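You operate a simulated robot arm through the tools that you are given. There is no shell and no other tool. Be economical: measure what you need, move in short steps, check, and stop when the job is done.

You are at the controls of a simulated robot arm. One attempt, no reset.

## Task
Take the middle heavy carton on the top of the fitting bench and put it away on the top of the teal bench. Fetch the orange label clip and set it on the top of the reel stand. Close the drawer of the fitting bench. Take the short lens carton on the top of the fitting bench and put it away on the shelf under the top shelf of the far store cabinet. Fetch the blue sign and set it on top of the dome carton. Press the cabin hall key to switch it on. Press the lobby gate key to switch it on. Turn the plant phone line knob to line 2. Fetch the black fault label clip and set it on top of the big silver reel. Press the orange test key two times. Put the loose black plug on the top of the grey table away on the middle shelf of the reel stand. Put one of the foam scraps from the top of the grey table in the grey tray. Take the white tray and leave it on top of the big beige reel. Any order will do. Set down upright: middle heavy carton, orange label clip, short lens carton, black fault label clip.
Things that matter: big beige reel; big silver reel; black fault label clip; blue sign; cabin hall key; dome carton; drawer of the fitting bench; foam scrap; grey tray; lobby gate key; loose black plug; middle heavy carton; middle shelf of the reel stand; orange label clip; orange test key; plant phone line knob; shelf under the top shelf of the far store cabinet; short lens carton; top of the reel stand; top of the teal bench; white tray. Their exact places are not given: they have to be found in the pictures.

The check looks at the end state, three seconds after you hand in, the way a careful person would. Anything else that was tipped, shoved, dropped, spilled or broken makes it a failure.

## Robot
A 6-joint arm with a two-finger parallel gripper on a trunk, on a base that drives. Base frame: it is fixed to the floor where the robot stands at the start and does not move with it; the origin is under the middle of the robot, x ahead of it, y to its left, z up. Units: mm, degrees, N and s.
Its first joint turns from -115.0 to 115.0 degrees. Places, roughly: big beige reel (25x25x11 cm) [-3700, 1300, 800]; big silver reel (25x25x11 cm) [-1900, 1800, 900]; black fault label clip [-1500, 1500, 750]; blue sign [2000, -3500, 750]; cabin hall key [-2900, -3700, 800]; drawer of the fitting bench [1000, -800, 700]; foam scrap (8x4x3 cm) [-3900, 1100, 800]; grey tray (26x17x5 cm) [-4300, 900, 800]; lobby gate key [-2200, -2700, 800]; loose black plug (4x4x5 cm) [-3800, 1600, 800]; middle shelf of the reel stand [3500, -2000, 400]; orange label clip [1000, -750, 750]; orange test key [-1300, 900, 800]; plant phone line knob [-2000, -5500, 900]; shelf under the top shelf of the far store cabinet [-5700, -5000, 1200]; short lens carton [1750, -1000, 1000]; top of the reel stand [3500, -2000, 800]; top of the teal bench [-7500, -5700, 800]; white tray (22x17x5 cm) [-4200, 1100, 800]. Payload 4.2 kg.
The TCP is the grasp point between the finger pads, 23 mm short of the fingertips. In the tool frame z runs along the fingers and y along their closing line. Largest opening 94 mm; finger width 38, thickness 10; the body of the gripper, 54 by 96 mm, starts 39 mm behind the TCP.
Orientation is that of the tool frame in the base frame, as [roll, pitch, yaw] about the fixed x, y, z axes, in that order (R = Rz(yaw) Ry(pitch) Rx(roll)). With the fingers straight down and closing along the base's y, the tool's x points along the base's -x, its y along +y and its z along -z.

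## Interface
- The arm moves only by the tool arm_command. Its argument "plan" is a list of rows, each an object (a shift or turn left out is 0, a gripper value left out holds the last) with "translation": the shift along the base's x, y, z in units of 25 mm (1.0 is 25 mm), a list of three; "turn": the turn, a rotation vector about the base's x, y, z in units of 5 degrees (1.0 is 5 degrees), a list of three; "gripper": the opening in per cent of the stroke, from 0 (shut) to 100 (fully open). In form: [{"translation": [x, y, z], "turn": [wx, wy, wz], "gripper": gripper}, ...]. A call has 1 to 12 rows; each row shifts and turns the commanded pose from where the row before left it. A call with a number of a shift or a turn outside -1 to 1 is refused whole. Rows are played at 5 a second. More than 50 mm and 8.6 degrees between two rows, or a gripper value outside its range, and nothing of the call is played. A pose out of reach is approached as far as the arm can. The call stops where the force on the tool passes 40 N (or 10 N more than at its start, if that is more) or the arm is blocked; 0.2 s more then pass. Each finger travels about 108 mm/s and halts on what it meets, pressing with about 39 N; the grip force reading is that of the motor and also rises with nothing between the fingers. The clock runs only during rows and for 0.2 s after the last one: add rows that do not move to give the fingers time. It gives the time, the measured TCP pose, the force on the tool (base axes), the opening and the grip force at its end, in the units of the frame above (readings bear some noise), with the torque about the TCP (base axes, N m) and any sound that the robot's microphone picked up, and new pictures: "views" is both (left out), scene, wrist or none.
- Cameras (640 x 400 px; columns grow to the right, rows downward): "scene" is now at [232.9, 154.5, 1376.2]; the picture's right is [-0.47, -0.88, 0.00], its down [-0.46, 0.24, -0.85] and it looks along [0.76, -0.40, -0.52] (base axes); focal length 288 px, centre (320, 200). "wrist" rides on the gripper at [86, 16, -74] in the tool frame; the picture's right is [-0.18, 0.98, 0.00], its down [-0.58, -0.11, -0.81] and it looks along [-0.79, -0.15, 0.59] (tool axes); focal length 243 px, centre (320, 200).
- slide_trunk(by): slides the trunk up (or, below 0, down) by that many mm; the arm and the scene camera ride with it, the base frame stays. It gives what a move gives, with no picture.
- steer(legs): drives the robot by 1 to 6 legs, each [ahead, turn to the left] in mm and degrees, along the robot's own axes; the way and the turn of a leg run together, so that a leg with both is an arc; at most 1500 mm and 180 degrees a leg. The arm and the cameras ride along, it lands a little off, and it stops where it bumps. It gives what a move gives, and a new picture of the scene camera.
- pan_tilt(pan, tilt): turns the head with the scene camera to pan (to the left, within 80 degrees either way) and tilt (down, from -29 to 69), counted from straight ahead of the robot. It gives what a move gives, and a new picture of the scene camera.
- pixel_to_xyz(camera, pixels): for up to 12 pixels [column, row] of the newest picture of that camera ("zoom" is the newest enlarged one), the place [x, y, z] in the base frame of the surface seen there, good to about 2 mm. It takes no simulated time.
- inspect(camera, box): a new picture of the part [left, top, right, bottom] of that camera's present view, enlarged. It takes no simulated time.
- finish_job(): hands the job in; it is judged then, once.

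Go step by step. Measure first, check grasps and placings, and put right what went wrong. The budget is 357 turns and 360 pictures, counting those below and the enlarged ones. Unless the task says otherwise, let go and move clear before handing in.

The tools are called by a JSON object that holds its "op" and its "data". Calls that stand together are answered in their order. arm_command: Moves the arm, as the interface text tells. Its arguments: {"type":"object","properties":{"plan":{"type":"array","items":{"type":"object","properties":{"translation":{"type":"array","items":{"type":"number"}},"turn":{"type":"array","items":{"type":"number"}},"gripper":{"type":"number"}}}},"views":{"type":"string","enum":["both","scene","wrist","none"]}},"required":["plan"]} The other tools are called the same way: slide_trunk (by) slides the trunk up or down; steer (legs) drives the base; pan_tilt (pan, tilt) turns the head that bears the scene camera; pixel_to_xyz (camera, pixels) gives the place of the surface under pixels of a picture; inspect (camera, box) takes an enlarged picture of a part of a camera's view; finish_job () hands the job in.

At the start:

```text
clock: 0.0
eef_pos: [601.8, -37.0, 1212.2]
orientation: [-180.0, 0.0, -180.0]
contact_force: [-1.3, -0.5, 0.9]
wrist_torque: [-0.01, 0.0, -0.01]
width: 94.1
gripper_force: 0.1
trunk travel left (down, up): [-725.0, 265.0]
robot x, y, heading: [1.3, -3.8, 0.3]
head pan, tilt: [-27.8, 31.3]
```

scene: 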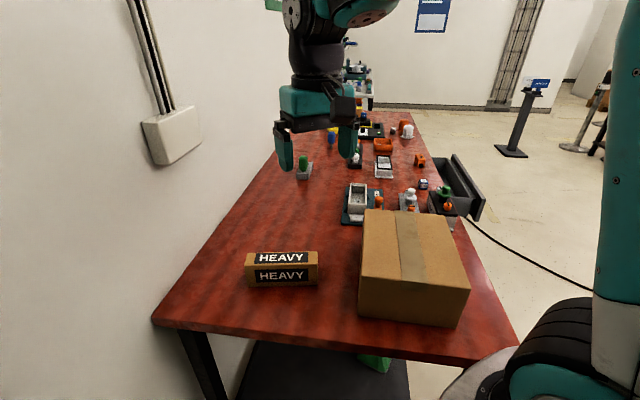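
wrist: 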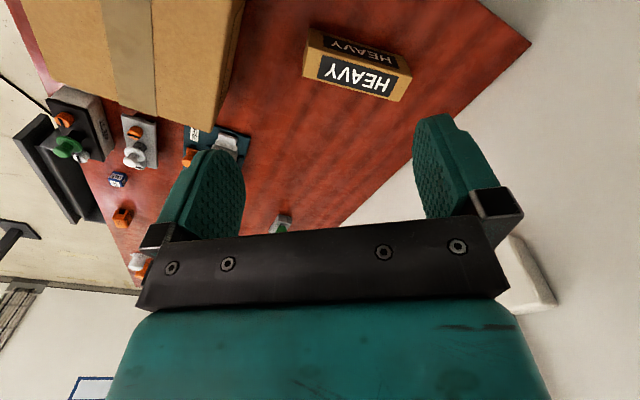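

The scene shows the fitting bench with a HEAVY carton near (282,268), a big carton at (412,265), an open drawer at (460,190). I'll enlarge and measure.

{"op": "inspect", "data": {"camera": "scene", "box": [260, 60, 580, 260]}}

{"op": "pixel_to_xyz", "data": {"camera": "scene", "pixels": [[282, 258], [282, 275], [248, 262], [316, 262], [412, 240], [470, 200], [450, 170], [154, 322], [420, 162], [520, 345], [360, 215], [465, 290]]}}

```text
2.00 times, centred on (420, 160) of scene
```

zoom: 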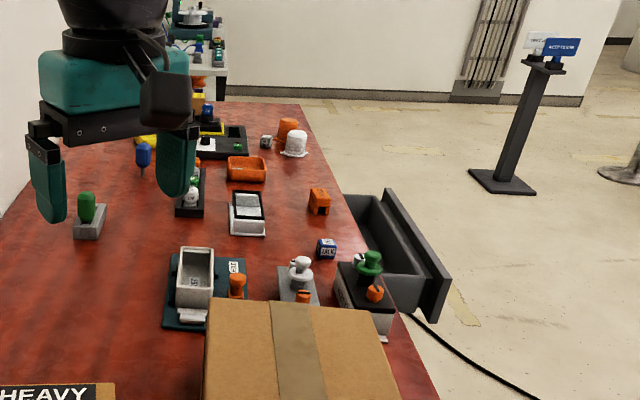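

```text
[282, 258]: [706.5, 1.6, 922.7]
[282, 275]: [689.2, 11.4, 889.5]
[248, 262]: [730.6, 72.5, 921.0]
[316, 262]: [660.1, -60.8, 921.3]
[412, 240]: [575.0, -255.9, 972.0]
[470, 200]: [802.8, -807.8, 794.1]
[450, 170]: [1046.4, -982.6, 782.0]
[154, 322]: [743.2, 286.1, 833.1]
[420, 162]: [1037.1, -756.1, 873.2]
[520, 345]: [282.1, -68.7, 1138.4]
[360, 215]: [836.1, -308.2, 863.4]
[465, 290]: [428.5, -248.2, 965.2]
```

Bench top is near z 833; I'll pan to survey the bench's surroundings.

{"op": "pan_tilt", "data": {"pan": -45, "tilt": 20}}

{"op": "pan_tilt", "data": {"pan": 0, "tilt": 25}}

{"op": "pan_tilt", "data": {"pan": 65, "tilt": 25}}

{"op": "pan_tilt", "data": {"pan": -80, "tilt": 20}}

```text
clock: 0.8
eef_pos: [601.5, -37.4, 1212.5]
orientation: [180.0, 0.0, 180.0]
contact_force: [-0.5, -0.3, -0.4]
wrist_torque: [0.05, 0.01, 0.01]
width: 94.2
gripper_force: 0.0
trunk travel left (down, up): [-725.0, 265.0]
robot x, y, heading: [-0.8, -2.4, -0.2]
head pan, tilt: [-45.0, 20.0]
```

scene: 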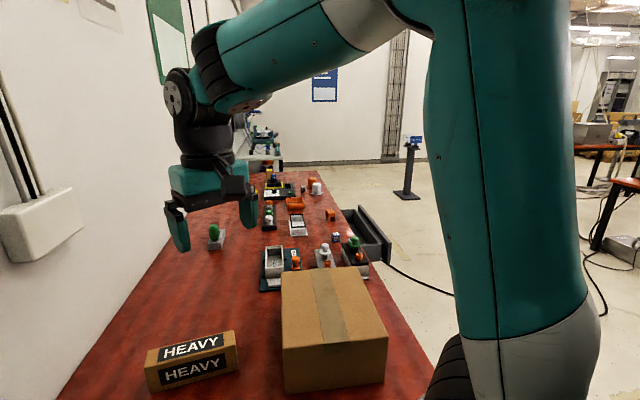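

```text
clock: 1.9
eef_pos: [602.5, -37.5, 1211.6]
orientation: [180.0, 0.0, 180.0]
contact_force: [-0.6, 0.8, -0.3]
wrist_torque: [0.0, -0.03, 0.0]
width: 93.8
gripper_force: 0.1
trunk travel left (down, up): [-725.0, 265.0]
robot x, y, heading: [1.8, 1.0, -0.1]
head pan, tilt: [0.0, 25.0]
```

scene: 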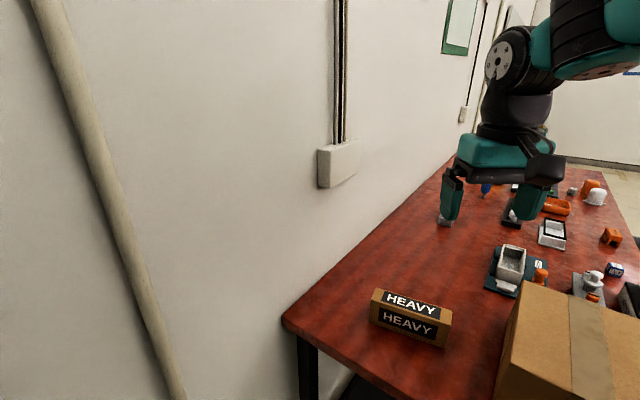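

```text
clock: 3.3
eef_pos: [602.1, -37.8, 1212.4]
orientation: [179.8, 0.0, -179.9]
contact_force: [0.2, -0.2, 0.2]
wrist_torque: [-0.02, 0.04, 0.0]
width: 94.1
gripper_force: 0.2
trunk travel left (down, up): [-725.0, 265.0]
robot x, y, heading: [0.3, 0.2, -0.3]
head pan, tilt: [65.0, 25.0]
```

scene: 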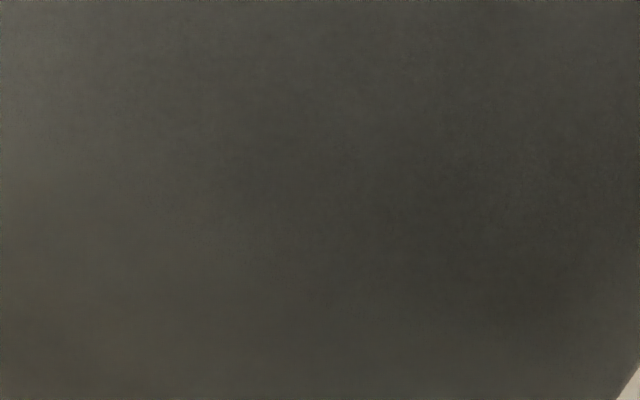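

```text
clock: 5.6
eef_pos: [601.1, -38.5, 1211.8]
orientation: [180.0, 0.1, 180.0]
contact_force: [0.6, 0.2, -0.4]
wrist_torque: [-0.03, -0.04, -0.01]
width: 93.8
gripper_force: 0.0
trunk travel left (down, up): [-725.0, 265.0]
robot x, y, heading: [2.4, -0.3, -0.1]
head pan, tilt: [-80.0, 20.0]
```

scene: 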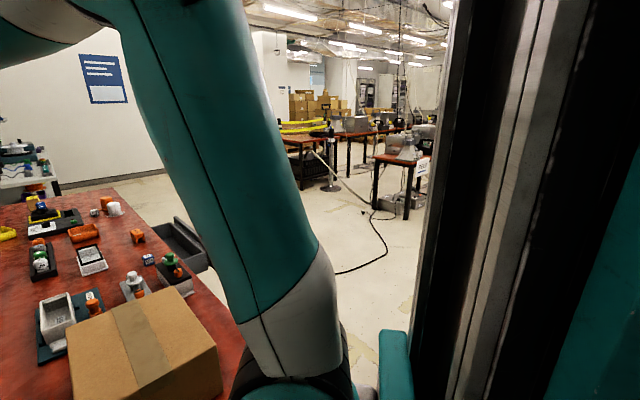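

Only one HEAVY-marked carton so far; I need accurate bench geometry and the far end. Pan back and measure.

{"op": "pan_tilt", "data": {"pan": -25, "tilt": 30}}

{"op": "pixel_to_xyz", "data": {"camera": "scene", "pixels": [[130, 330], [200, 330], [300, 350], [350, 330], [480, 330], [440, 160], [395, 120], [230, 250], [270, 180], [510, 150], [470, 100], [340, 60]]}}

{"op": "inspect", "data": {"camera": "scene", "box": [240, 50, 440, 175]}}

```text
clock: 6.8
eef_pos: [601.7, -38.7, 1212.5]
orientation: [179.9, 0.0, 180.0]
contact_force: [-0.6, -0.3, 0.1]
wrist_torque: [-0.01, -0.01, 0.01]
width: 93.9
gripper_force: 0.0
trunk travel left (down, up): [-725.0, 265.0]
robot x, y, heading: [-0.2, 1.2, -0.2]
head pan, tilt: [-25.0, 30.0]
```

scene: 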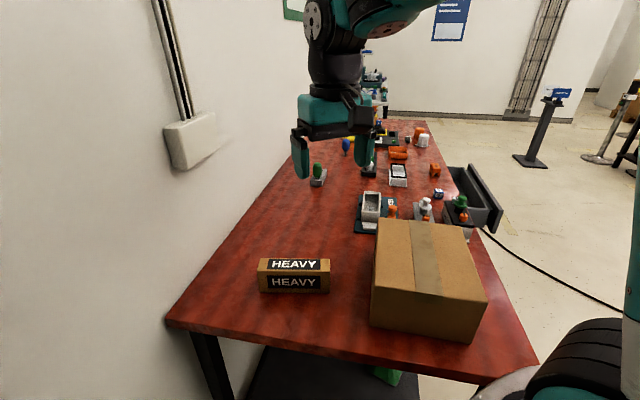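

```text
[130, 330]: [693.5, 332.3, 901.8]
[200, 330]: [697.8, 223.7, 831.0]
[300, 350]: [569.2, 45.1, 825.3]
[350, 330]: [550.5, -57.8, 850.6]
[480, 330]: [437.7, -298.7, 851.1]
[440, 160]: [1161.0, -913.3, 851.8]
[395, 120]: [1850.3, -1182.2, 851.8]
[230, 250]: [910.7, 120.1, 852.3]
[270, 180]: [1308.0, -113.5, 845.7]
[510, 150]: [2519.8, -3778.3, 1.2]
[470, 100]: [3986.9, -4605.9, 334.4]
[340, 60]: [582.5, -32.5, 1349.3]
```

```text
3.20 times, centred on (340, 112) of scene
```

zoom: 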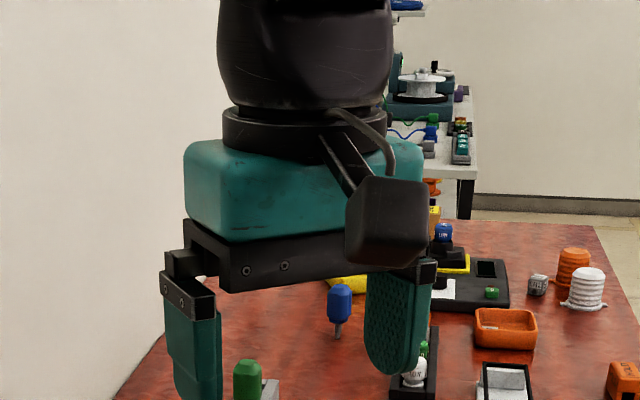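

Bench top is z≈852. I'll fix its corners (538,362), (168,322), (427,122) and measure the floor around.

{"op": "pixel_to_xyz", "data": {"camera": "scene", "pixels": [[534, 358], [170, 320], [427, 123], [455, 185], [487, 240], [250, 200], [286, 158], [260, 285], [328, 290], [262, 262], [328, 262], [328, 268]]}}

{"op": "inspect", "data": {"camera": "scene", "box": [240, 230, 560, 400]}}

```text
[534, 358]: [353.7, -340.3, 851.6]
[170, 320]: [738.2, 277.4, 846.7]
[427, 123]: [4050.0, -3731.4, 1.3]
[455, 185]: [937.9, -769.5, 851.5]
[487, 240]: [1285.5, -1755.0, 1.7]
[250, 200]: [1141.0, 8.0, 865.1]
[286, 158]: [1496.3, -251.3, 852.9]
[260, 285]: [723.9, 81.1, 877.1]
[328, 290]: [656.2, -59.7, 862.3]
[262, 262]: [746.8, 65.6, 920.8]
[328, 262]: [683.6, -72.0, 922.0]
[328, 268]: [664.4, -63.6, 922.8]
```

```text
2.00 times, centred on (400, 315) of scene
```

zoom: 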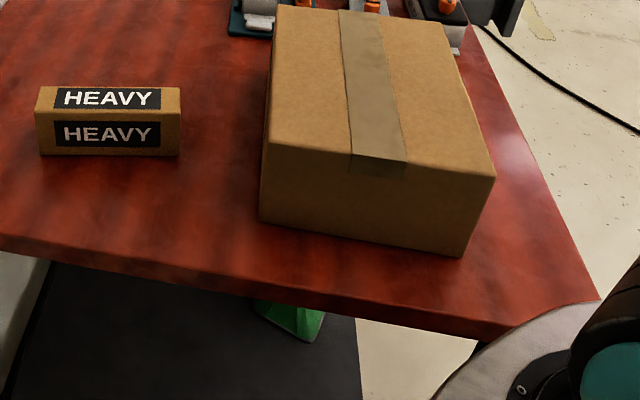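

The bench runs along about -35° from (354,-340); its front side has the drawer. I'll drive round to the front lane and look at the bench from there.

{"op": "steer", "data": {"legs": [[0, -90], [900, 0], [0, 55], [900, 0]]}}

{"op": "pan_tilt", "data": {"pan": 50, "tilt": 25}}

```text
clock: 10.4
eef_pos: [148.6, -582.1, 1199.2]
orientation: [-175.1, 0.9, 96.6]
contact_force: [0.4, -0.3, 0.3]
wrist_torque: [0.0, 0.05, 0.0]
width: 93.9
gripper_force: 0.1
trunk travel left (down, up): [-725.0, 265.0]
robot x, y, heading: [-1.7, -1.5, -80.6]
head pan, tilt: [-25.0, 30.0]
stopped in leg 1: the robot was blocked; the commanded pose is now the measured one
```

scene: 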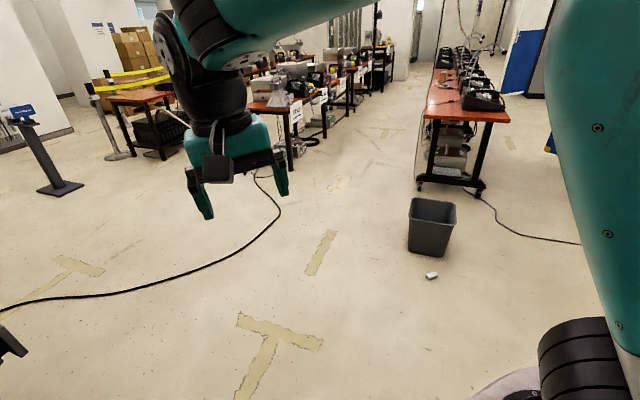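

```text
clock: 11.9
eef_pos: [139.6, -581.7, 1201.1]
orientation: [-175.2, 1.0, 96.2]
contact_force: [-0.7, 0.5, 0.5]
wrist_torque: [0.0, -0.01, 0.01]
width: 93.8
gripper_force: 0.2
trunk travel left (down, up): [-725.0, 265.0]
robot x, y, heading: [-1.1, 1.6, -80.9]
head pan, tilt: [50.0, 25.0]
```

scene: 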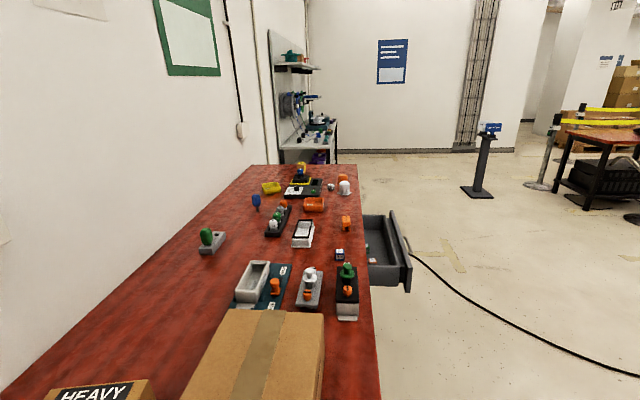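

The turn stopped at heading -81 with the arm displaced slightly; something near the robot blocks it. I'll look to the right and rear.

{"op": "pan_tilt", "data": {"pan": -80, "tilt": 25}}

{"op": "pan_tilt", "data": {"pan": 80, "tilt": 45}}

{"op": "arm_command", "data": {"plan": [{"translation": [0, 0, 0]}], "views": "wrist"}}

```text
clock: 14.0
eef_pos: [140.5, -579.1, 1201.1]
orientation: [-175.1, 0.9, 96.5]
contact_force: [-0.1, 0.3, -0.9]
wrist_torque: [-0.01, -0.02, 0.01]
width: 94.0
gripper_force: 0.1
trunk travel left (down, up): [-725.0, 265.0]
robot x, y, heading: [-2.8, -1.4, -80.5]
head pan, tilt: [-80.0, 25.0]
```

scene: 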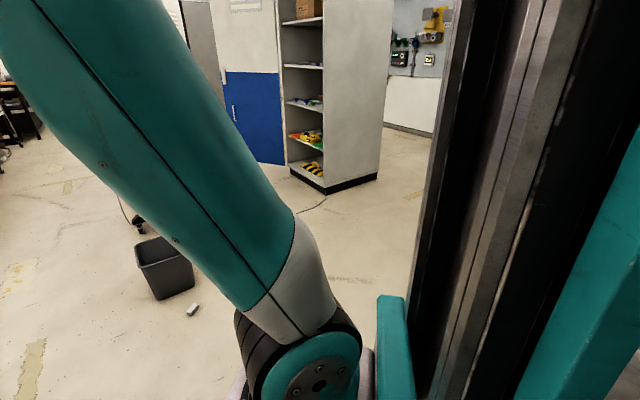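

```text
clock: 16.5
eef_pos: [142.5, -579.4, 1202.1]
orientation: [-175.2, 0.8, 96.7]
contact_force: [0.1, -0.3, 0.6]
wrist_torque: [0.02, 0.02, -0.02]
width: 94.0
gripper_force: 0.1
trunk travel left (down, up): [-725.0, 265.0]
robot x, y, heading: [-4.5, 1.4, -80.8]
head pan, tilt: [80.0, 45.0]
```

scene: 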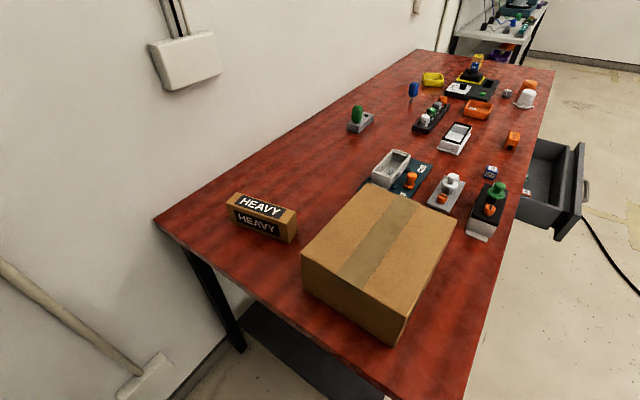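

```text
clock: 16.8
eef_pos: [203.4, -564.5, 1188.7]
orientation: [-172.5, 1.2, 97.2]
contact_force: [1.0, 0.7, 0.4]
wrist_torque: [-0.03, 0.04, -0.04]
width: 93.9
gripper_force: 0.0
trunk travel left (down, up): [-725.0, 265.0]
robot x, y, heading: [-6.0, -4.0, -80.6]
head pan, tilt: [80.0, 45.0]
stopped in row 1: the arm was blocked; the commanded pose is now the measured one
```

wrist: 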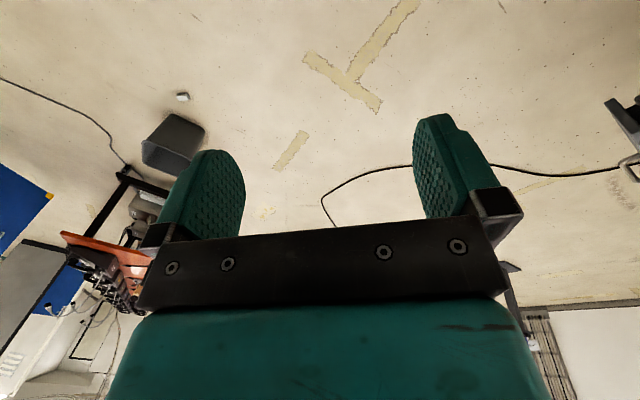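

The turn was likely blocked by the grey object close to the robot's rear/left. The floor ahead is open, so I'll drive forward away from it and re-check.

{"op": "steer", "data": {"legs": [[500, 0]]}}

{"op": "arm_command", "data": {"plan": [{"translation": [0, 0, 0]}], "views": "none"}}

```text
clock: 19.3
eef_pos: [314.0, -873.5, 1181.9]
orientation: [-170.7, 1.3, 99.7]
contact_force: [-0.5, 0.8, -0.6]
wrist_torque: [-0.03, -0.02, 0.0]
width: 94.2
gripper_force: 0.0
trunk travel left (down, up): [-725.0, 265.0]
robot x, y, heading: [53.3, -328.8, -68.8]
head pan, tilt: [80.0, 45.0]
stopped in leg 1: the robot was blocked; the commanded pose is now the measured one
```

scene: 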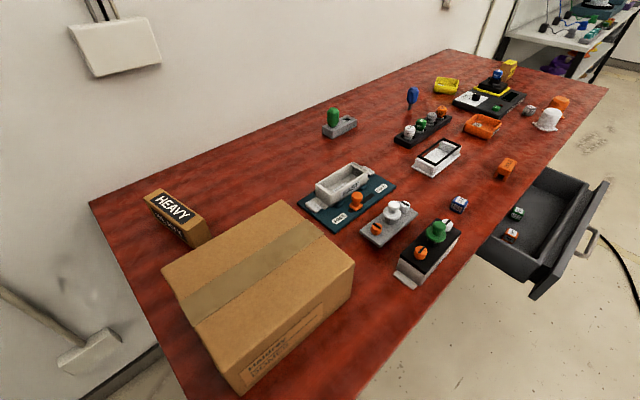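

```text
clock: 19.7
eef_pos: [312.3, -875.6, 1183.3]
orientation: [-170.7, 1.3, 99.6]
contact_force: [-0.1, 0.1, -0.7]
wrist_torque: [0.02, 0.01, -0.02]
width: 94.2
gripper_force: 0.0
trunk travel left (down, up): [-725.0, 265.0]
robot x, y, heading: [53.2, -330.7, -69.2]
head pan, tilt: [80.0, 45.0]
```

Robot is rubbing the bench corner with its left side (robot (53,-330), corner (354,-340)). Steer away to the right, gently.

{"op": "steer", "data": {"legs": [[0, -12], [100, -20], [400, 0]]}}

```text
clock: 20.3
eef_pos: [346.1, -857.5, 1175.2]
orientation: [-169.1, 1.5, 99.8]
contact_force: [-1.4, 0.1, -0.5]
wrist_torque: [0.01, 0.0, 0.04]
width: 94.2
gripper_force: 0.1
trunk travel left (down, up): [-725.0, 265.0]
robot x, y, heading: [48.2, -330.9, -69.1]
head pan, tilt: [80.0, 45.0]
stopped in leg 1: the robot was blocked; the commanded pose is now the measured one
```

scene: 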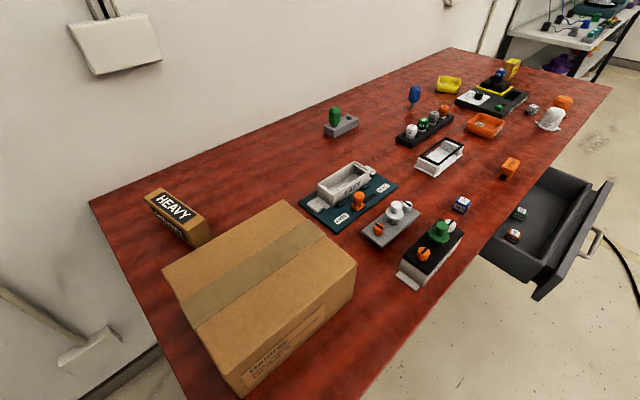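

I need to know whether the bench itself was moved; measuring its corners and the HEAVY carton again.

{"op": "pixel_to_xyz", "data": {"camera": "scene", "pixels": [[91, 203], [190, 398], [450, 50], [160, 190], [185, 245], [610, 88], [345, 398], [470, 260]]}}

{"op": "pan_tilt", "data": {"pan": 60, "tilt": 69}}

```text
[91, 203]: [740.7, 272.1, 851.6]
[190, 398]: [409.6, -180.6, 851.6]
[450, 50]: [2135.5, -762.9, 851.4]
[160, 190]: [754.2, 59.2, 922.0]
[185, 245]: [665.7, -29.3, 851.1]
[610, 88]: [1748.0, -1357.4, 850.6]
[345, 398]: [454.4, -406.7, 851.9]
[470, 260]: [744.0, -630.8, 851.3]
```

```text
clock: 21.2
eef_pos: [343.0, -861.2, 1176.6]
orientation: [-169.1, 1.6, 99.5]
contact_force: [-0.2, 0.2, 0.0]
wrist_torque: [0.01, -0.01, -0.01]
width: 94.0
gripper_force: 0.0
trunk travel left (down, up): [-725.0, 265.0]
robot x, y, heading: [44.2, -327.0, -68.7]
head pan, tilt: [60.0, 68.8]
```

scene: 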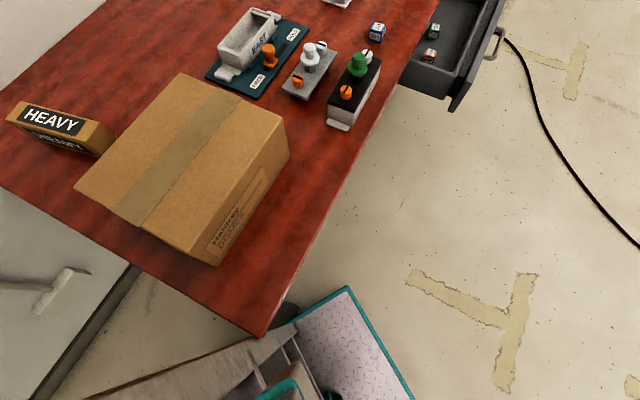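

The bench did not move. The robot's front-left deck is at the bench corner (265,335). I'll enlarge to see what touches.

{"op": "inspect", "data": {"camera": "scene", "box": [80, 240, 440, 400]}}

{"op": "pixel_to_xyz", "data": {"camera": "scene", "pixels": [[265, 332], [347, 288], [405, 395], [330, 350], [275, 345], [200, 380], [130, 390], [290, 385], [300, 360]]}}

```text
1.78 times, centred on (260, 320) of scene
```

zoom: 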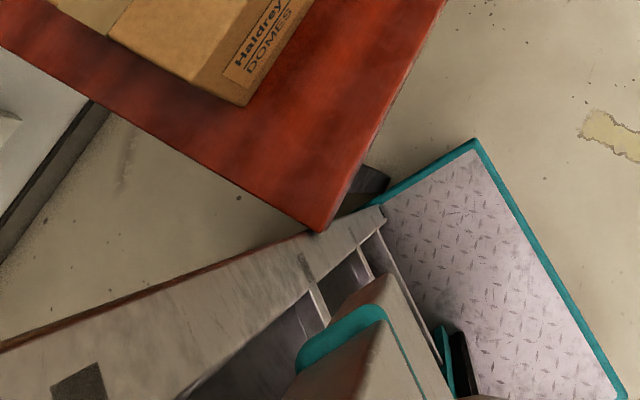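

```text
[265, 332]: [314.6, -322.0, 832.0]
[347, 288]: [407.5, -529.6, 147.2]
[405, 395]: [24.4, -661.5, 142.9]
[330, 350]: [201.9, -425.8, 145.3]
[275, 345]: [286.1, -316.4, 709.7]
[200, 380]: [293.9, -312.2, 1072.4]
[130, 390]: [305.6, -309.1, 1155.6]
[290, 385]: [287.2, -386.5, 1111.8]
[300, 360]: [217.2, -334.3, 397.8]
```

There is a tall grey panel structure right between the robot and the bench corner (pixels (275,345)–(130,390)). I must know if it is part of the robot; look at pan 80 / tilt 69 and pan 0 / tilt 69.

{"op": "pan_tilt", "data": {"pan": 80, "tilt": 65}}

{"op": "pan_tilt", "data": {"pan": 0, "tilt": 69}}

{"op": "pan_tilt", "data": {"pan": 80, "tilt": 0}}

```text
clock: 22.0
eef_pos: [344.0, -860.8, 1176.8]
orientation: [-169.2, 1.8, 99.5]
contact_force: [-0.5, 0.7, 0.1]
wrist_torque: [0.03, -0.01, -0.01]
width: 93.7
gripper_force: 0.1
trunk travel left (down, up): [-725.0, 265.0]
robot x, y, heading: [47.2, -327.7, -69.0]
head pan, tilt: [80.0, 65.0]
```

scene: 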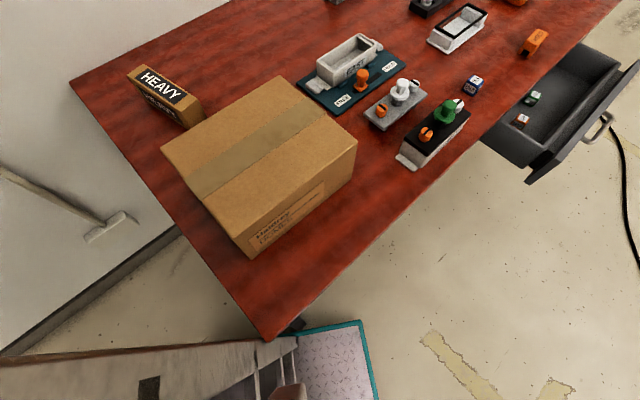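

```text
clock: 23.6
eef_pos: [343.4, -861.9, 1176.2]
orientation: [-169.2, 1.6, 99.6]
contact_force: [0.3, -0.2, -1.0]
wrist_torque: [0.02, 0.02, 0.0]
width: 93.9
gripper_force: 0.1
trunk travel left (down, up): [-725.0, 265.0]
robot x, y, heading: [46.4, -328.4, -68.9]
head pan, tilt: [0.0, 68.8]
```

scene: 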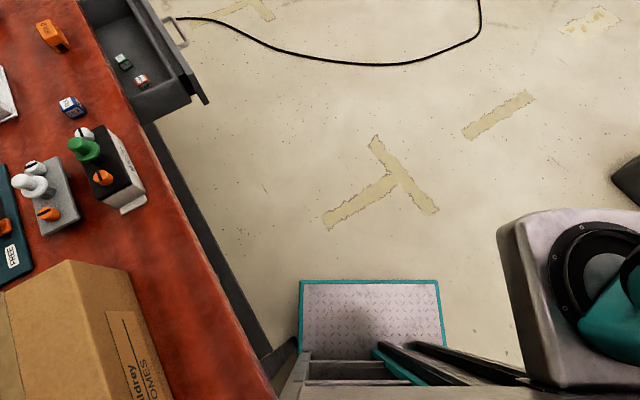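

```text
clock: 25.1
eef_pos: [343.6, -860.8, 1176.7]
orientation: [-169.2, 1.7, 99.6]
contact_force: [0.1, 1.0, -0.7]
wrist_torque: [0.0, -0.02, 0.02]
width: 94.2
gripper_force: 0.1
trunk travel left (down, up): [-725.0, 265.0]
robot x, y, heading: [45.6, -330.5, -69.0]
head pan, tilt: [80.0, 0.0]
```

scene: 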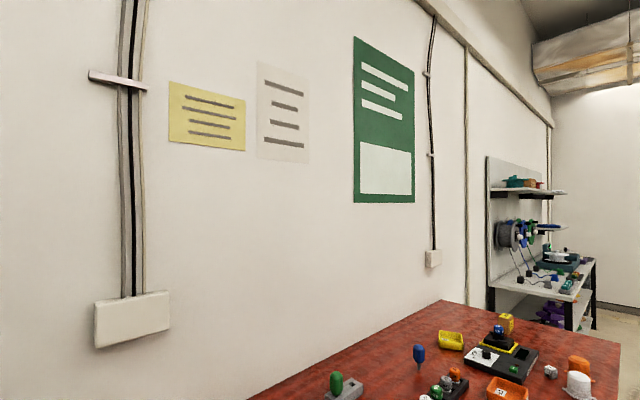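

That panel is the robot's own column; it rubs the bench corner on its left. I'll back off with the way I came, then turn right with more clearance.

{"op": "steer", "data": {"legs": [[-300, 0]]}}

```text
clock: 27.1
eef_pos: [239.2, -580.2, 1175.9]
orientation: [-169.1, 1.6, 99.8]
contact_force: [-0.4, 0.5, 0.3]
wrist_torque: [0.01, 0.02, -0.02]
width: 94.2
gripper_force: 0.2
trunk travel left (down, up): [-725.0, 265.0]
robot x, y, heading: [-58.7, -53.0, -68.7]
head pan, tilt: [80.0, 0.0]
```

scene: 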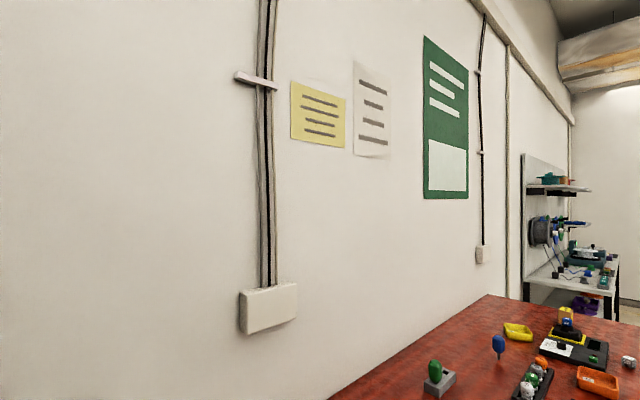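

Clear now. Turn right to about -95 and drive 900, then align with the bench along -36°.

{"op": "steer", "data": {"legs": [[0, -31], [300, 0], [600, 8], [0, 56], [300, 0]]}}

```text
clock: 37.8
eef_pos: [625.3, -1383.8, 1175.8]
orientation: [-169.2, 1.6, 133.5]
contact_force: [0.9, -0.1, -1.1]
wrist_torque: [0.02, 0.0, 0.03]
width: 94.3
gripper_force: 0.1
trunk travel left (down, up): [-725.0, 265.0]
robot x, y, heading: [83.9, -1103.0, -35.3]
head pan, tilt: [80.0, 0.0]
```

scene: 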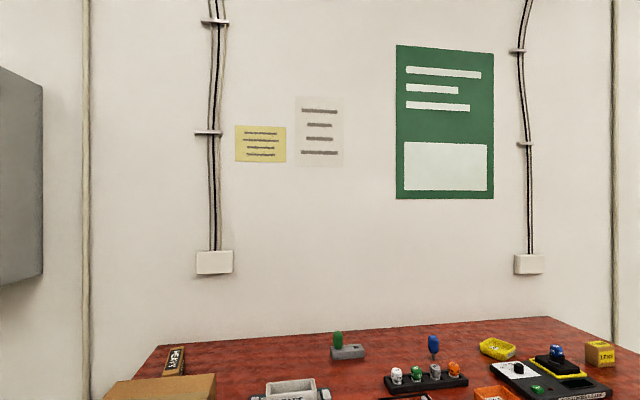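

Now aligned along the front lane. Tilt down for the whole bench.

{"op": "pan_tilt", "data": {"pan": 70, "tilt": 28}}

{"op": "inspect", "data": {"camera": "scene", "box": [320, 60, 640, 260]}}

{"op": "inspect", "data": {"camera": "scene", "box": [0, 100, 320, 300]}}

```text
clock: 38.7
eef_pos: [625.6, -1384.3, 1175.3]
orientation: [-169.2, 1.5, 133.5]
contact_force: [0.4, -0.3, -0.1]
wrist_torque: [0.03, -0.01, 0.04]
width: 94.2
gripper_force: 0.1
trunk travel left (down, up): [-725.0, 265.0]
robot x, y, heading: [84.1, -1105.2, -35.4]
head pan, tilt: [70.0, 28.0]
```

scene: 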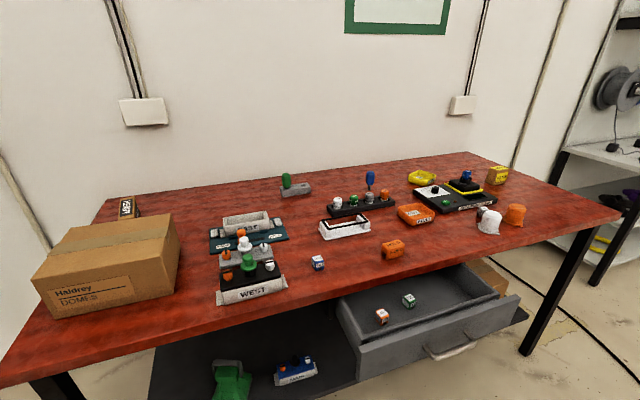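

```text
2.00 times, centred on (480, 160) of scene
```

zoom: 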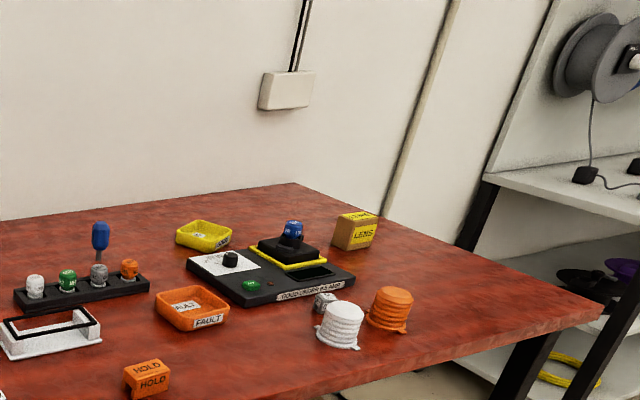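

```text
2.00 times, centred on (160, 200) of scene
```

zoom: 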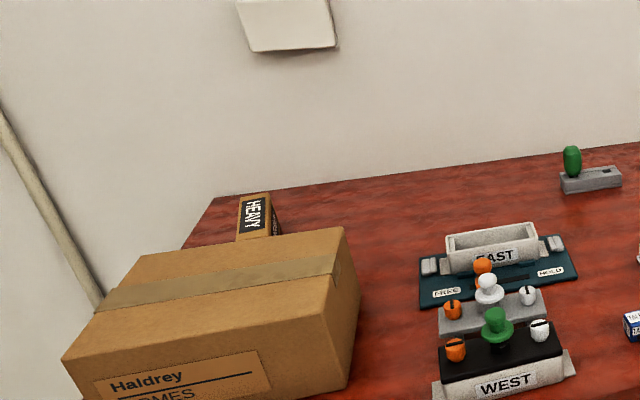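

The big Haldrey DOMES box is the dome carton; LENS carton at (497,175), orange HOLD clip at (392,248), HEAVY carton at (130,207). Measure clip, drawer and lens carton.

{"op": "inspect", "data": {"camera": "scene", "box": [340, 220, 440, 282]}}

{"op": "pixel_to_xyz", "data": {"camera": "scene", "pixels": [[382, 248], [392, 242], [403, 246], [392, 252], [365, 350], [518, 302], [340, 302], [465, 262], [450, 350], [497, 172], [490, 183], [507, 180]]}}

```text
6.40 times, centred on (390, 251) of scene
```

zoom: 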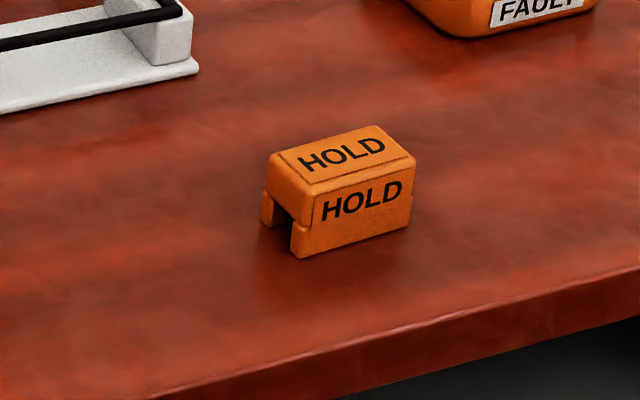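

```text
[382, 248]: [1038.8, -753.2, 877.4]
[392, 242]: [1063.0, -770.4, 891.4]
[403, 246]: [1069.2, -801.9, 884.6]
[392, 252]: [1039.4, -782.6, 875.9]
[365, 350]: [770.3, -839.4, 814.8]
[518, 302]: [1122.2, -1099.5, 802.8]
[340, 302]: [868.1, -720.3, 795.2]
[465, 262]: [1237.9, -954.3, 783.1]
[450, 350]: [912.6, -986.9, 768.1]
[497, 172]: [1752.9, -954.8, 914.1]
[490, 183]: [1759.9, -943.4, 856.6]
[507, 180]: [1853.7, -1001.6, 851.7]
```

Clip measured near (1052,-775), drawer front is out by ~160 mm. I'll drive along and turn to face the drawer.

{"op": "steer", "data": {"legs": [[615, 0], [0, 89]]}}

{"op": "pan_tilt", "data": {"pan": 0, "tilt": 35}}

```text
clock: 45.9
eef_pos: [905.0, -943.0, 1175.4]
orientation: [-169.0, 1.6, -140.1]
contact_force: [-0.2, -0.2, 0.2]
wrist_torque: [-0.03, -0.01, 0.0]
width: 93.8
gripper_force: 0.0
trunk travel left (down, up): [-725.0, 265.0]
robot x, y, heading: [593.3, -1468.8, 50.8]
head pan, tilt: [70.0, 28.0]
```

scene: 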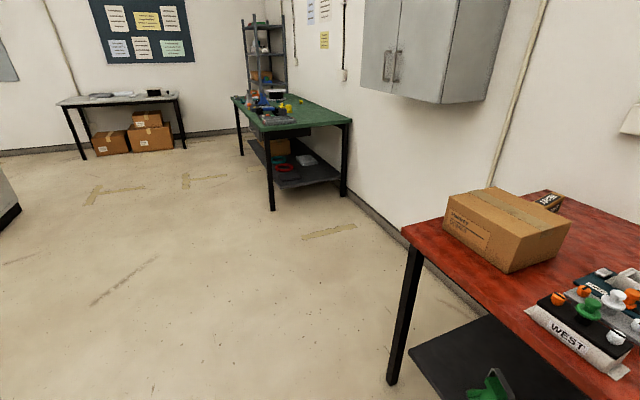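

```text
clock: 47.3
eef_pos: [904.3, -942.7, 1175.8]
orientation: [-169.1, 1.6, -140.1]
contact_force: [-0.3, 0.7, 1.0]
wrist_torque: [-0.01, 0.01, 0.01]
width: 94.1
gripper_force: 0.0
trunk travel left (down, up): [-725.0, 265.0]
robot x, y, heading: [588.9, -1468.1, 51.2]
head pan, tilt: [0.0, 35.0]
```

scene: 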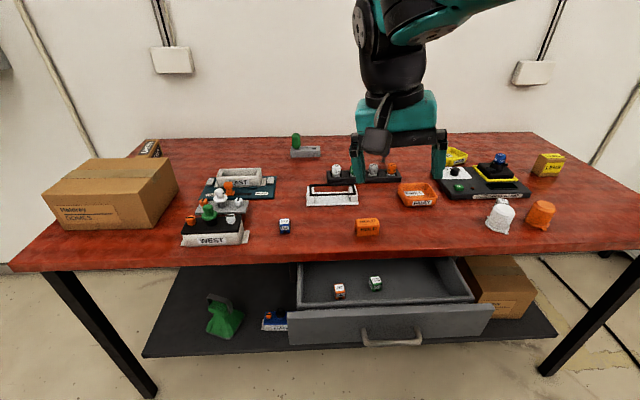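

Facing the drawer; the tool hangs at (905,-943,1175). I'll shut the fingers, straighten and tilt the tool 45° forward, and shift to the drawer front's left part (s≈720), staying outside it.

{"op": "arm_command", "data": {"plan": [{"translation": [-0.5, -0.3, 0], "turn": [0.75, 0.82, 0], "gripper": 0}, {"translation": [-0.5, -0.3, 0], "turn": [0.73, 0.82, 0]}, {"translation": [-0.5, -0.2, 0], "turn": [0.806, -0.592, 0]}, {"translation": [-0.5, -0.1, 0], "turn": [0.806, -0.592, 0]}, {"translation": [-0.4, 0.2, -0.5], "turn": [0.806, -0.592, 0]}, {"translation": [-0.4, 0.2, -0.5], "turn": [0.806, -0.592, 0]}, {"translation": [-0.3, 0.2, -1], "turn": [0.806, -0.592, 0]}, {"translation": [-0.3, 0.2, -1], "turn": [0.806, -0.592, 0]}, {"translation": [-0.2, 0.2, -1], "turn": [0.806, -0.592, 0]}, {"translation": [-0.2, 0.2, -1], "turn": [0.806, -0.592, 0]}, {"translation": [0, 0.2, -1], "turn": [0.806, -0.592, 0]}, {"translation": [0, 0.2, -1]}], "views": "scene"}}

```text
clock: 49.9
eef_pos: [810.3, -927.0, 1000.0]
orientation: [166.3, 43.5, -145.8]
contact_force: [-0.2, -0.5, -0.3]
wrist_torque: [-0.01, -0.02, 0.01]
width: 0.0
gripper_force: 39.1
trunk travel left (down, up): [-725.0, 265.0]
robot x, y, heading: [591.7, -1465.3, 51.3]
head pan, tilt: [0.0, 35.0]
```

scene: 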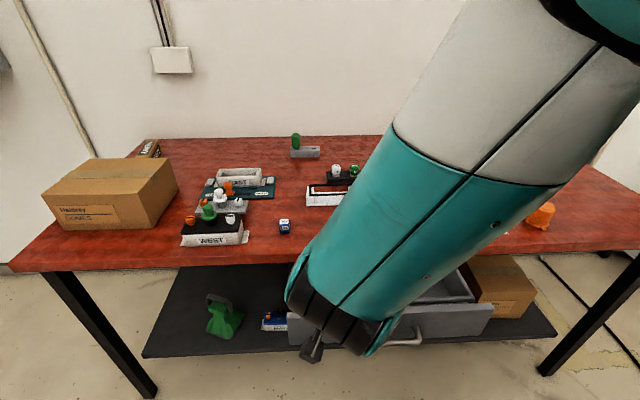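

Tool is tilted and in front of the drawer at z 1000. Lower 200 mm.

{"op": "arm_command", "data": {"plan": [{"translation": [0, 0, -1]}, {"translation": [0, 0, -1]}, {"translation": [0, 0, -1]}, {"translation": [0, 0, -1]}, {"translation": [0, 0, -1]}, {"translation": [0, 0, -1]}, {"translation": [0, 0, -1]}, {"translation": [0, 0, -1]}], "views": "both"}}

```text
clock: 51.7
eef_pos: [811.0, -925.8, 800.6]
orientation: [166.3, 43.3, -145.8]
contact_force: [-0.9, -0.3, 1.1]
wrist_torque: [0.01, 0.02, -0.03]
width: 0.1
gripper_force: 39.1
trunk travel left (down, up): [-725.0, 265.0]
robot x, y, heading: [594.4, -1467.1, 51.0]
head pan, tilt: [0.0, 35.0]
```

scene: 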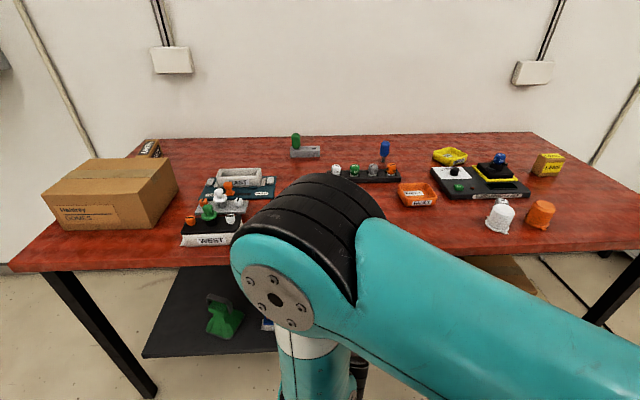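
wrist: 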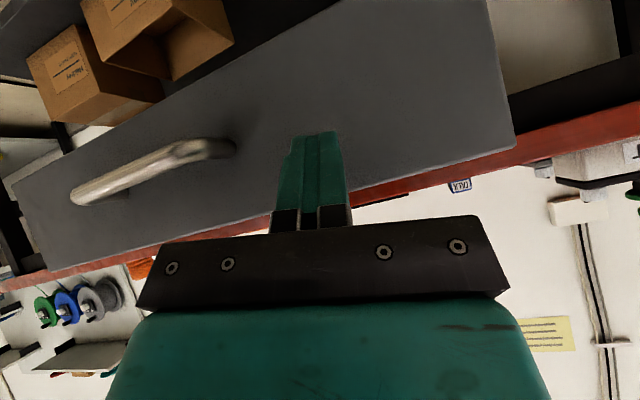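

The closed fingers face the drawer front left of the handle. Check elbow clearance over the clip, then push along m.

{"op": "pixel_to_xyz", "data": {"camera": "scene", "pixels": [[310, 190], [280, 320], [340, 240], [330, 350]]}}

{"op": "arm_command", "data": {"plan": [{"translation": [0.592, 0.806, 0]}, {"translation": [0.592, 0.806, 0]}, {"translation": [0.592, 0.806, 0]}, {"translation": [0.592, 0.806, 0]}, {"translation": [0.592, 0.806, 0]}], "views": "both"}}

```text
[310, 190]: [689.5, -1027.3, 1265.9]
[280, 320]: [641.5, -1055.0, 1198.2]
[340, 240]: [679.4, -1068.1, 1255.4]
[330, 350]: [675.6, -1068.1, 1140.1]
```

```text
clock: 52.9
eef_pos: [882.9, -822.9, 801.7]
orientation: [166.4, 43.4, -145.7]
contact_force: [-0.6, 0.2, 1.0]
wrist_torque: [-0.01, 0.02, 0.0]
width: 0.0
gripper_force: 38.5
trunk travel left (down, up): [-725.0, 265.0]
robot x, y, heading: [590.1, -1469.4, 50.9]
head pan, tilt: [0.0, 35.0]
```

scene: 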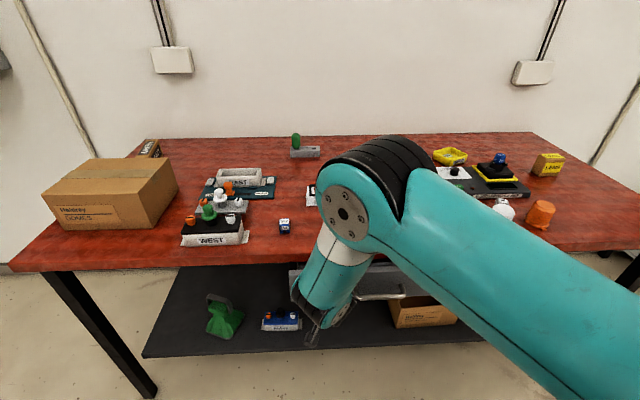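
wrist: 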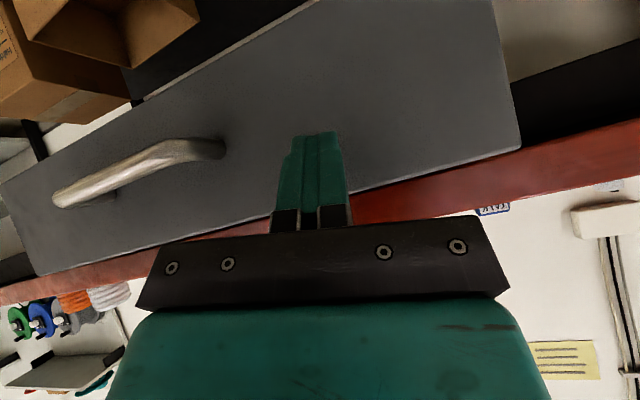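

Drawer is moving in easily. Continue until it stops.

{"op": "arm_command", "data": {"plan": [{"translation": [0.592, 0.806, 0]}, {"translation": [0.592, 0.806, 0]}, {"translation": [0.4, 0.544, 0]}, {"translation": [0.3, 0.4, 0]}, {"translation": [0.3, 0.4, 0]}], "views": "both"}}

```text
clock: 53.6
eef_pos: [911.9, -785.8, 800.8]
orientation: [167.1, 42.9, -145.0]
contact_force: [-12.8, -29.8, 28.8]
wrist_torque: [0.68, -0.42, -0.08]
width: 0.1
gripper_force: 38.7
trunk travel left (down, up): [-725.0, 265.0]
robot x, y, heading: [594.8, -1466.0, 50.8]
head pan, tilt: [0.0, 35.0]
stopped in row 3: the force on the tool passed its limit (the readings are from after the stop); the commanded pose is now the measured one
```

scene: 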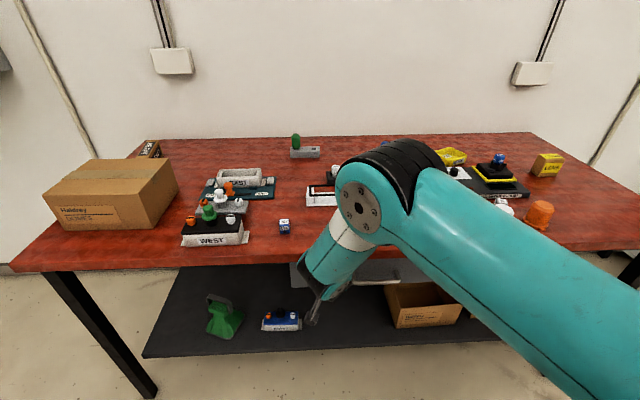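
wrist: 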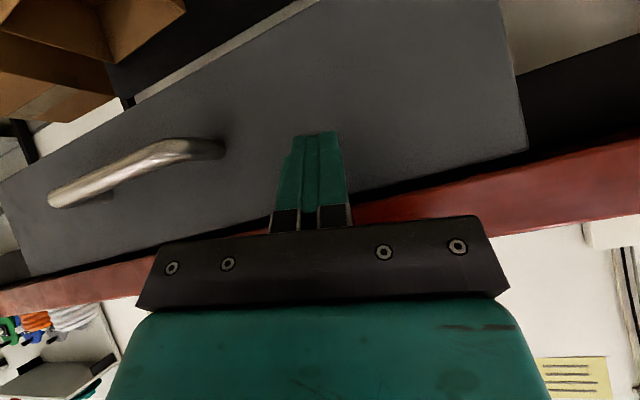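

Force has an upward part: the gripper body met the bench edge, drawer still ~15 mm out. Back off, lower 45 mm, push again.

{"op": "arm_command", "data": {"plan": [{"translation": [-0.592, -0.806, 0]}, {"translation": [0, 0, -1]}, {"translation": [0, 0, -0.8]}, {"translation": [0.592, 0.806, 0]}, {"translation": [0.3, 0.4, 0]}, {"translation": [0.3, 0.4, 0]}, {"translation": [0.3, 0.4, 0]}, {"translation": [0.3, 0.4, 0]}], "views": "both"}}

```text
clock: 54.8
eef_pos: [913.0, -785.3, 753.4]
orientation: [167.8, 42.4, -144.5]
contact_force: [-13.7, -31.3, 31.7]
wrist_torque: [0.75, -0.42, -0.06]
width: 0.0
gripper_force: 39.7
trunk travel left (down, up): [-725.0, 265.0]
robot x, y, heading: [592.8, -1466.8, 50.8]
head pan, tilt: [0.0, 35.0]
stopped in row 5: the force on the tool passed its limit (the readings are from after the stop); the commanded pose is now the measured one
```

scene: 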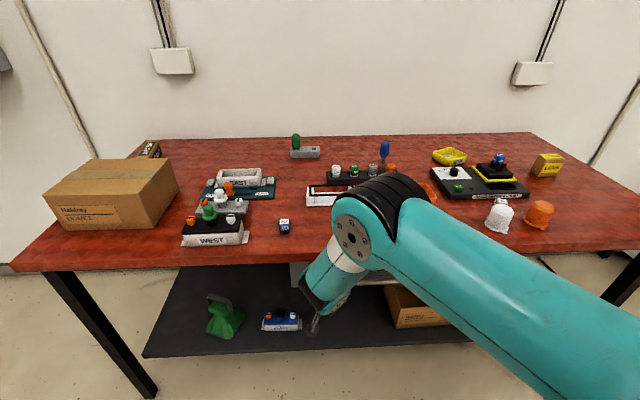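
wrist: 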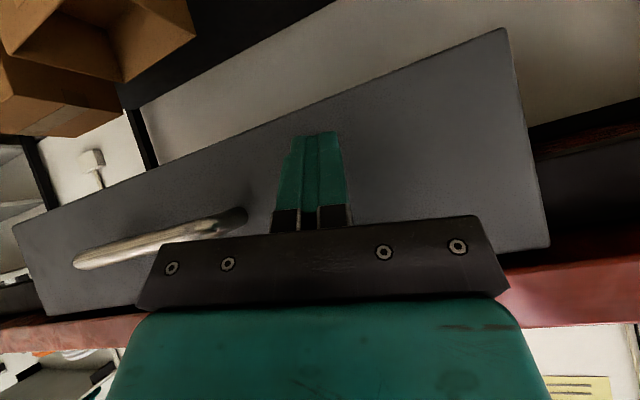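

Same stop position at a lower contact point: the drawer is at its stop. Back away, then look closely.

{"op": "arm_command", "data": {"plan": [{"translation": [-0.592, -0.806, 0]}, {"translation": [-0.592, -0.806, 0]}, {"translation": [-0.592, -0.806, 0]}, {"translation": [-0.592, -0.806, 0]}, {"translation": [-0.592, -0.806, 0]}, {"translation": [-0.592, -0.806, 0]}], "views": "wrist"}}

{"op": "pixel_to_xyz", "data": {"camera": "wrist", "pixels": [[400, 150], [250, 130], [100, 330], [480, 280], [500, 180], [200, 170]]}}

```text
clock: 56.2
eef_pos: [823.8, -905.3, 748.9]
orientation: [167.7, 42.2, -144.6]
contact_force: [0.8, -0.1, 0.1]
wrist_torque: [-0.05, 0.0, 0.0]
width: 0.0
gripper_force: 39.0
trunk travel left (down, up): [-725.0, 265.0]
robot x, y, heading: [593.2, -1468.4, 51.1]
head pan, tilt: [0.0, 35.0]
```

wrist: 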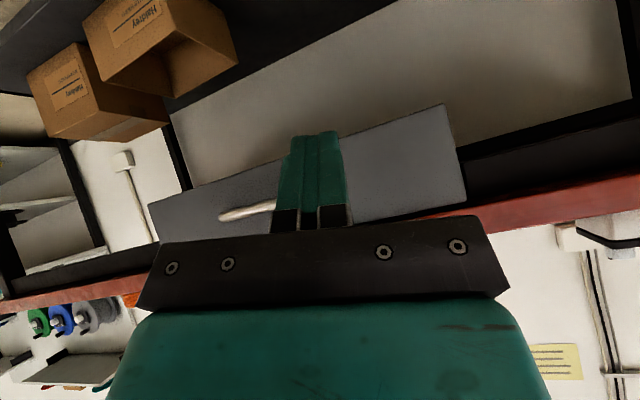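

```text
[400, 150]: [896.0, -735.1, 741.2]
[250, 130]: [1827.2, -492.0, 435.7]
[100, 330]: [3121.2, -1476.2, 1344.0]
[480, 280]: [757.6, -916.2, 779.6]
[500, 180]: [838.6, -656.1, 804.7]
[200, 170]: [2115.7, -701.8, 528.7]
```

Drawer face reads flush with the bench edge: closed. Now raise and straighten the tool, opening the gripper, for the clip.

{"op": "arm_command", "data": {"plan": [{"translation": [0, 0, 1], "turn": [0, 0, 0], "gripper": 80}, {"translation": [0, 0, 1], "turn": [0, 0, 0]}, {"translation": [0, 0, 1], "turn": [-0.778, 0.578, 0]}, {"translation": [0, 0, 1], "turn": [-0.778, 0.578, 0]}, {"translation": [0, 0, 1], "turn": [-0.778, 0.578, 0]}, {"translation": [0, 0, 1], "turn": [-0.778, 0.578, 0]}, {"translation": [0, 0, 1], "turn": [-0.778, 0.578, 0]}, {"translation": [0, 0, 1], "turn": [-0.778, 0.578, 0]}, {"translation": [0, 0, 1], "turn": [-0.778, 0.578, 0]}, {"translation": [0, 0, 1], "turn": [-0.778, 0.578, 0]}, {"translation": [0, 0, 1], "turn": [-0.778, 0.578, 0]}, {"translation": [0, 0, 1], "turn": [0, 0, 0]}], "views": "none"}}

{"op": "steer", "data": {"legs": [[130, 0]]}}

```text
clock: 58.8
eef_pos: [824.6, -904.3, 1048.7]
orientation: [-179.8, 0.0, -139.7]
contact_force: [-0.1, 0.2, -0.4]
wrist_torque: [0.0, 0.03, -0.02]
width: 74.9
gripper_force: 0.0
trunk travel left (down, up): [-725.0, 265.0]
robot x, y, heading: [592.9, -1463.1, 51.1]
head pan, tilt: [0.0, 35.0]
```

```text
clock: 60.1
eef_pos: [905.2, -800.4, 1048.5]
orientation: [-180.0, 0.1, -139.6]
contact_force: [0.3, 0.3, 0.4]
wrist_torque: [0.0, 0.01, 0.02]
width: 75.1
gripper_force: 0.0
trunk travel left (down, up): [-725.0, 265.0]
robot x, y, heading: [673.5, -1367.1, 51.4]
head pan, tilt: [0.0, 35.0]
```

scene: 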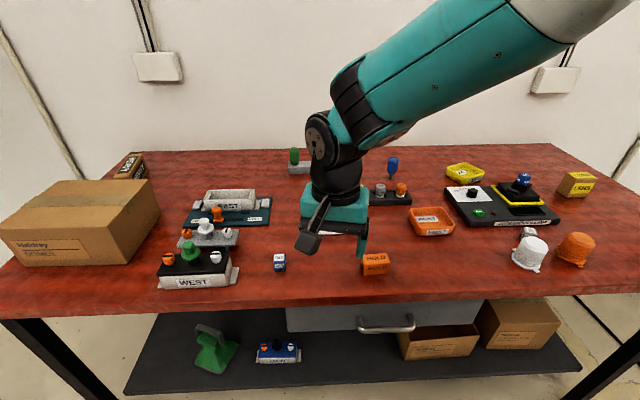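

Clip at (375,263). Zoom to measure its axis precisely.

{"op": "inspect", "data": {"camera": "scene", "box": [345, 240, 409, 280]}}

```text
10.00 times, centred on (377, 260) of scene
```

zoom: 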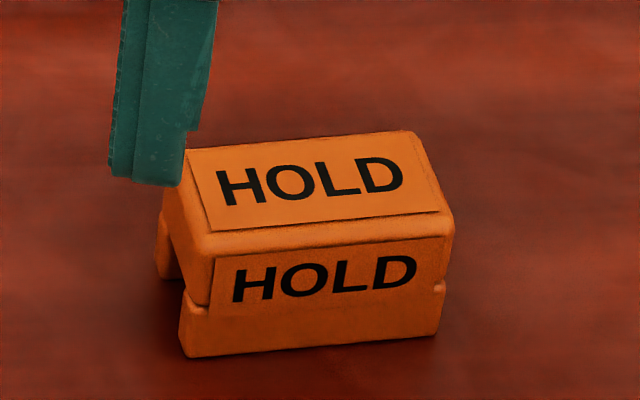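

{"op": "pixel_to_xyz", "data": {"camera": "zoom", "pixels": [[215, 235], [445, 213], [405, 140], [200, 160], [310, 190], [190, 345], [435, 325]]}}

```text
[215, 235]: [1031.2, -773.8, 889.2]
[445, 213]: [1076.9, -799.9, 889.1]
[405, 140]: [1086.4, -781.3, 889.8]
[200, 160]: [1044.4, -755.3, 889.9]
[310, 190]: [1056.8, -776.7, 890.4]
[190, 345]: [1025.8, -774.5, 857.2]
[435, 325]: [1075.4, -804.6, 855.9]
```

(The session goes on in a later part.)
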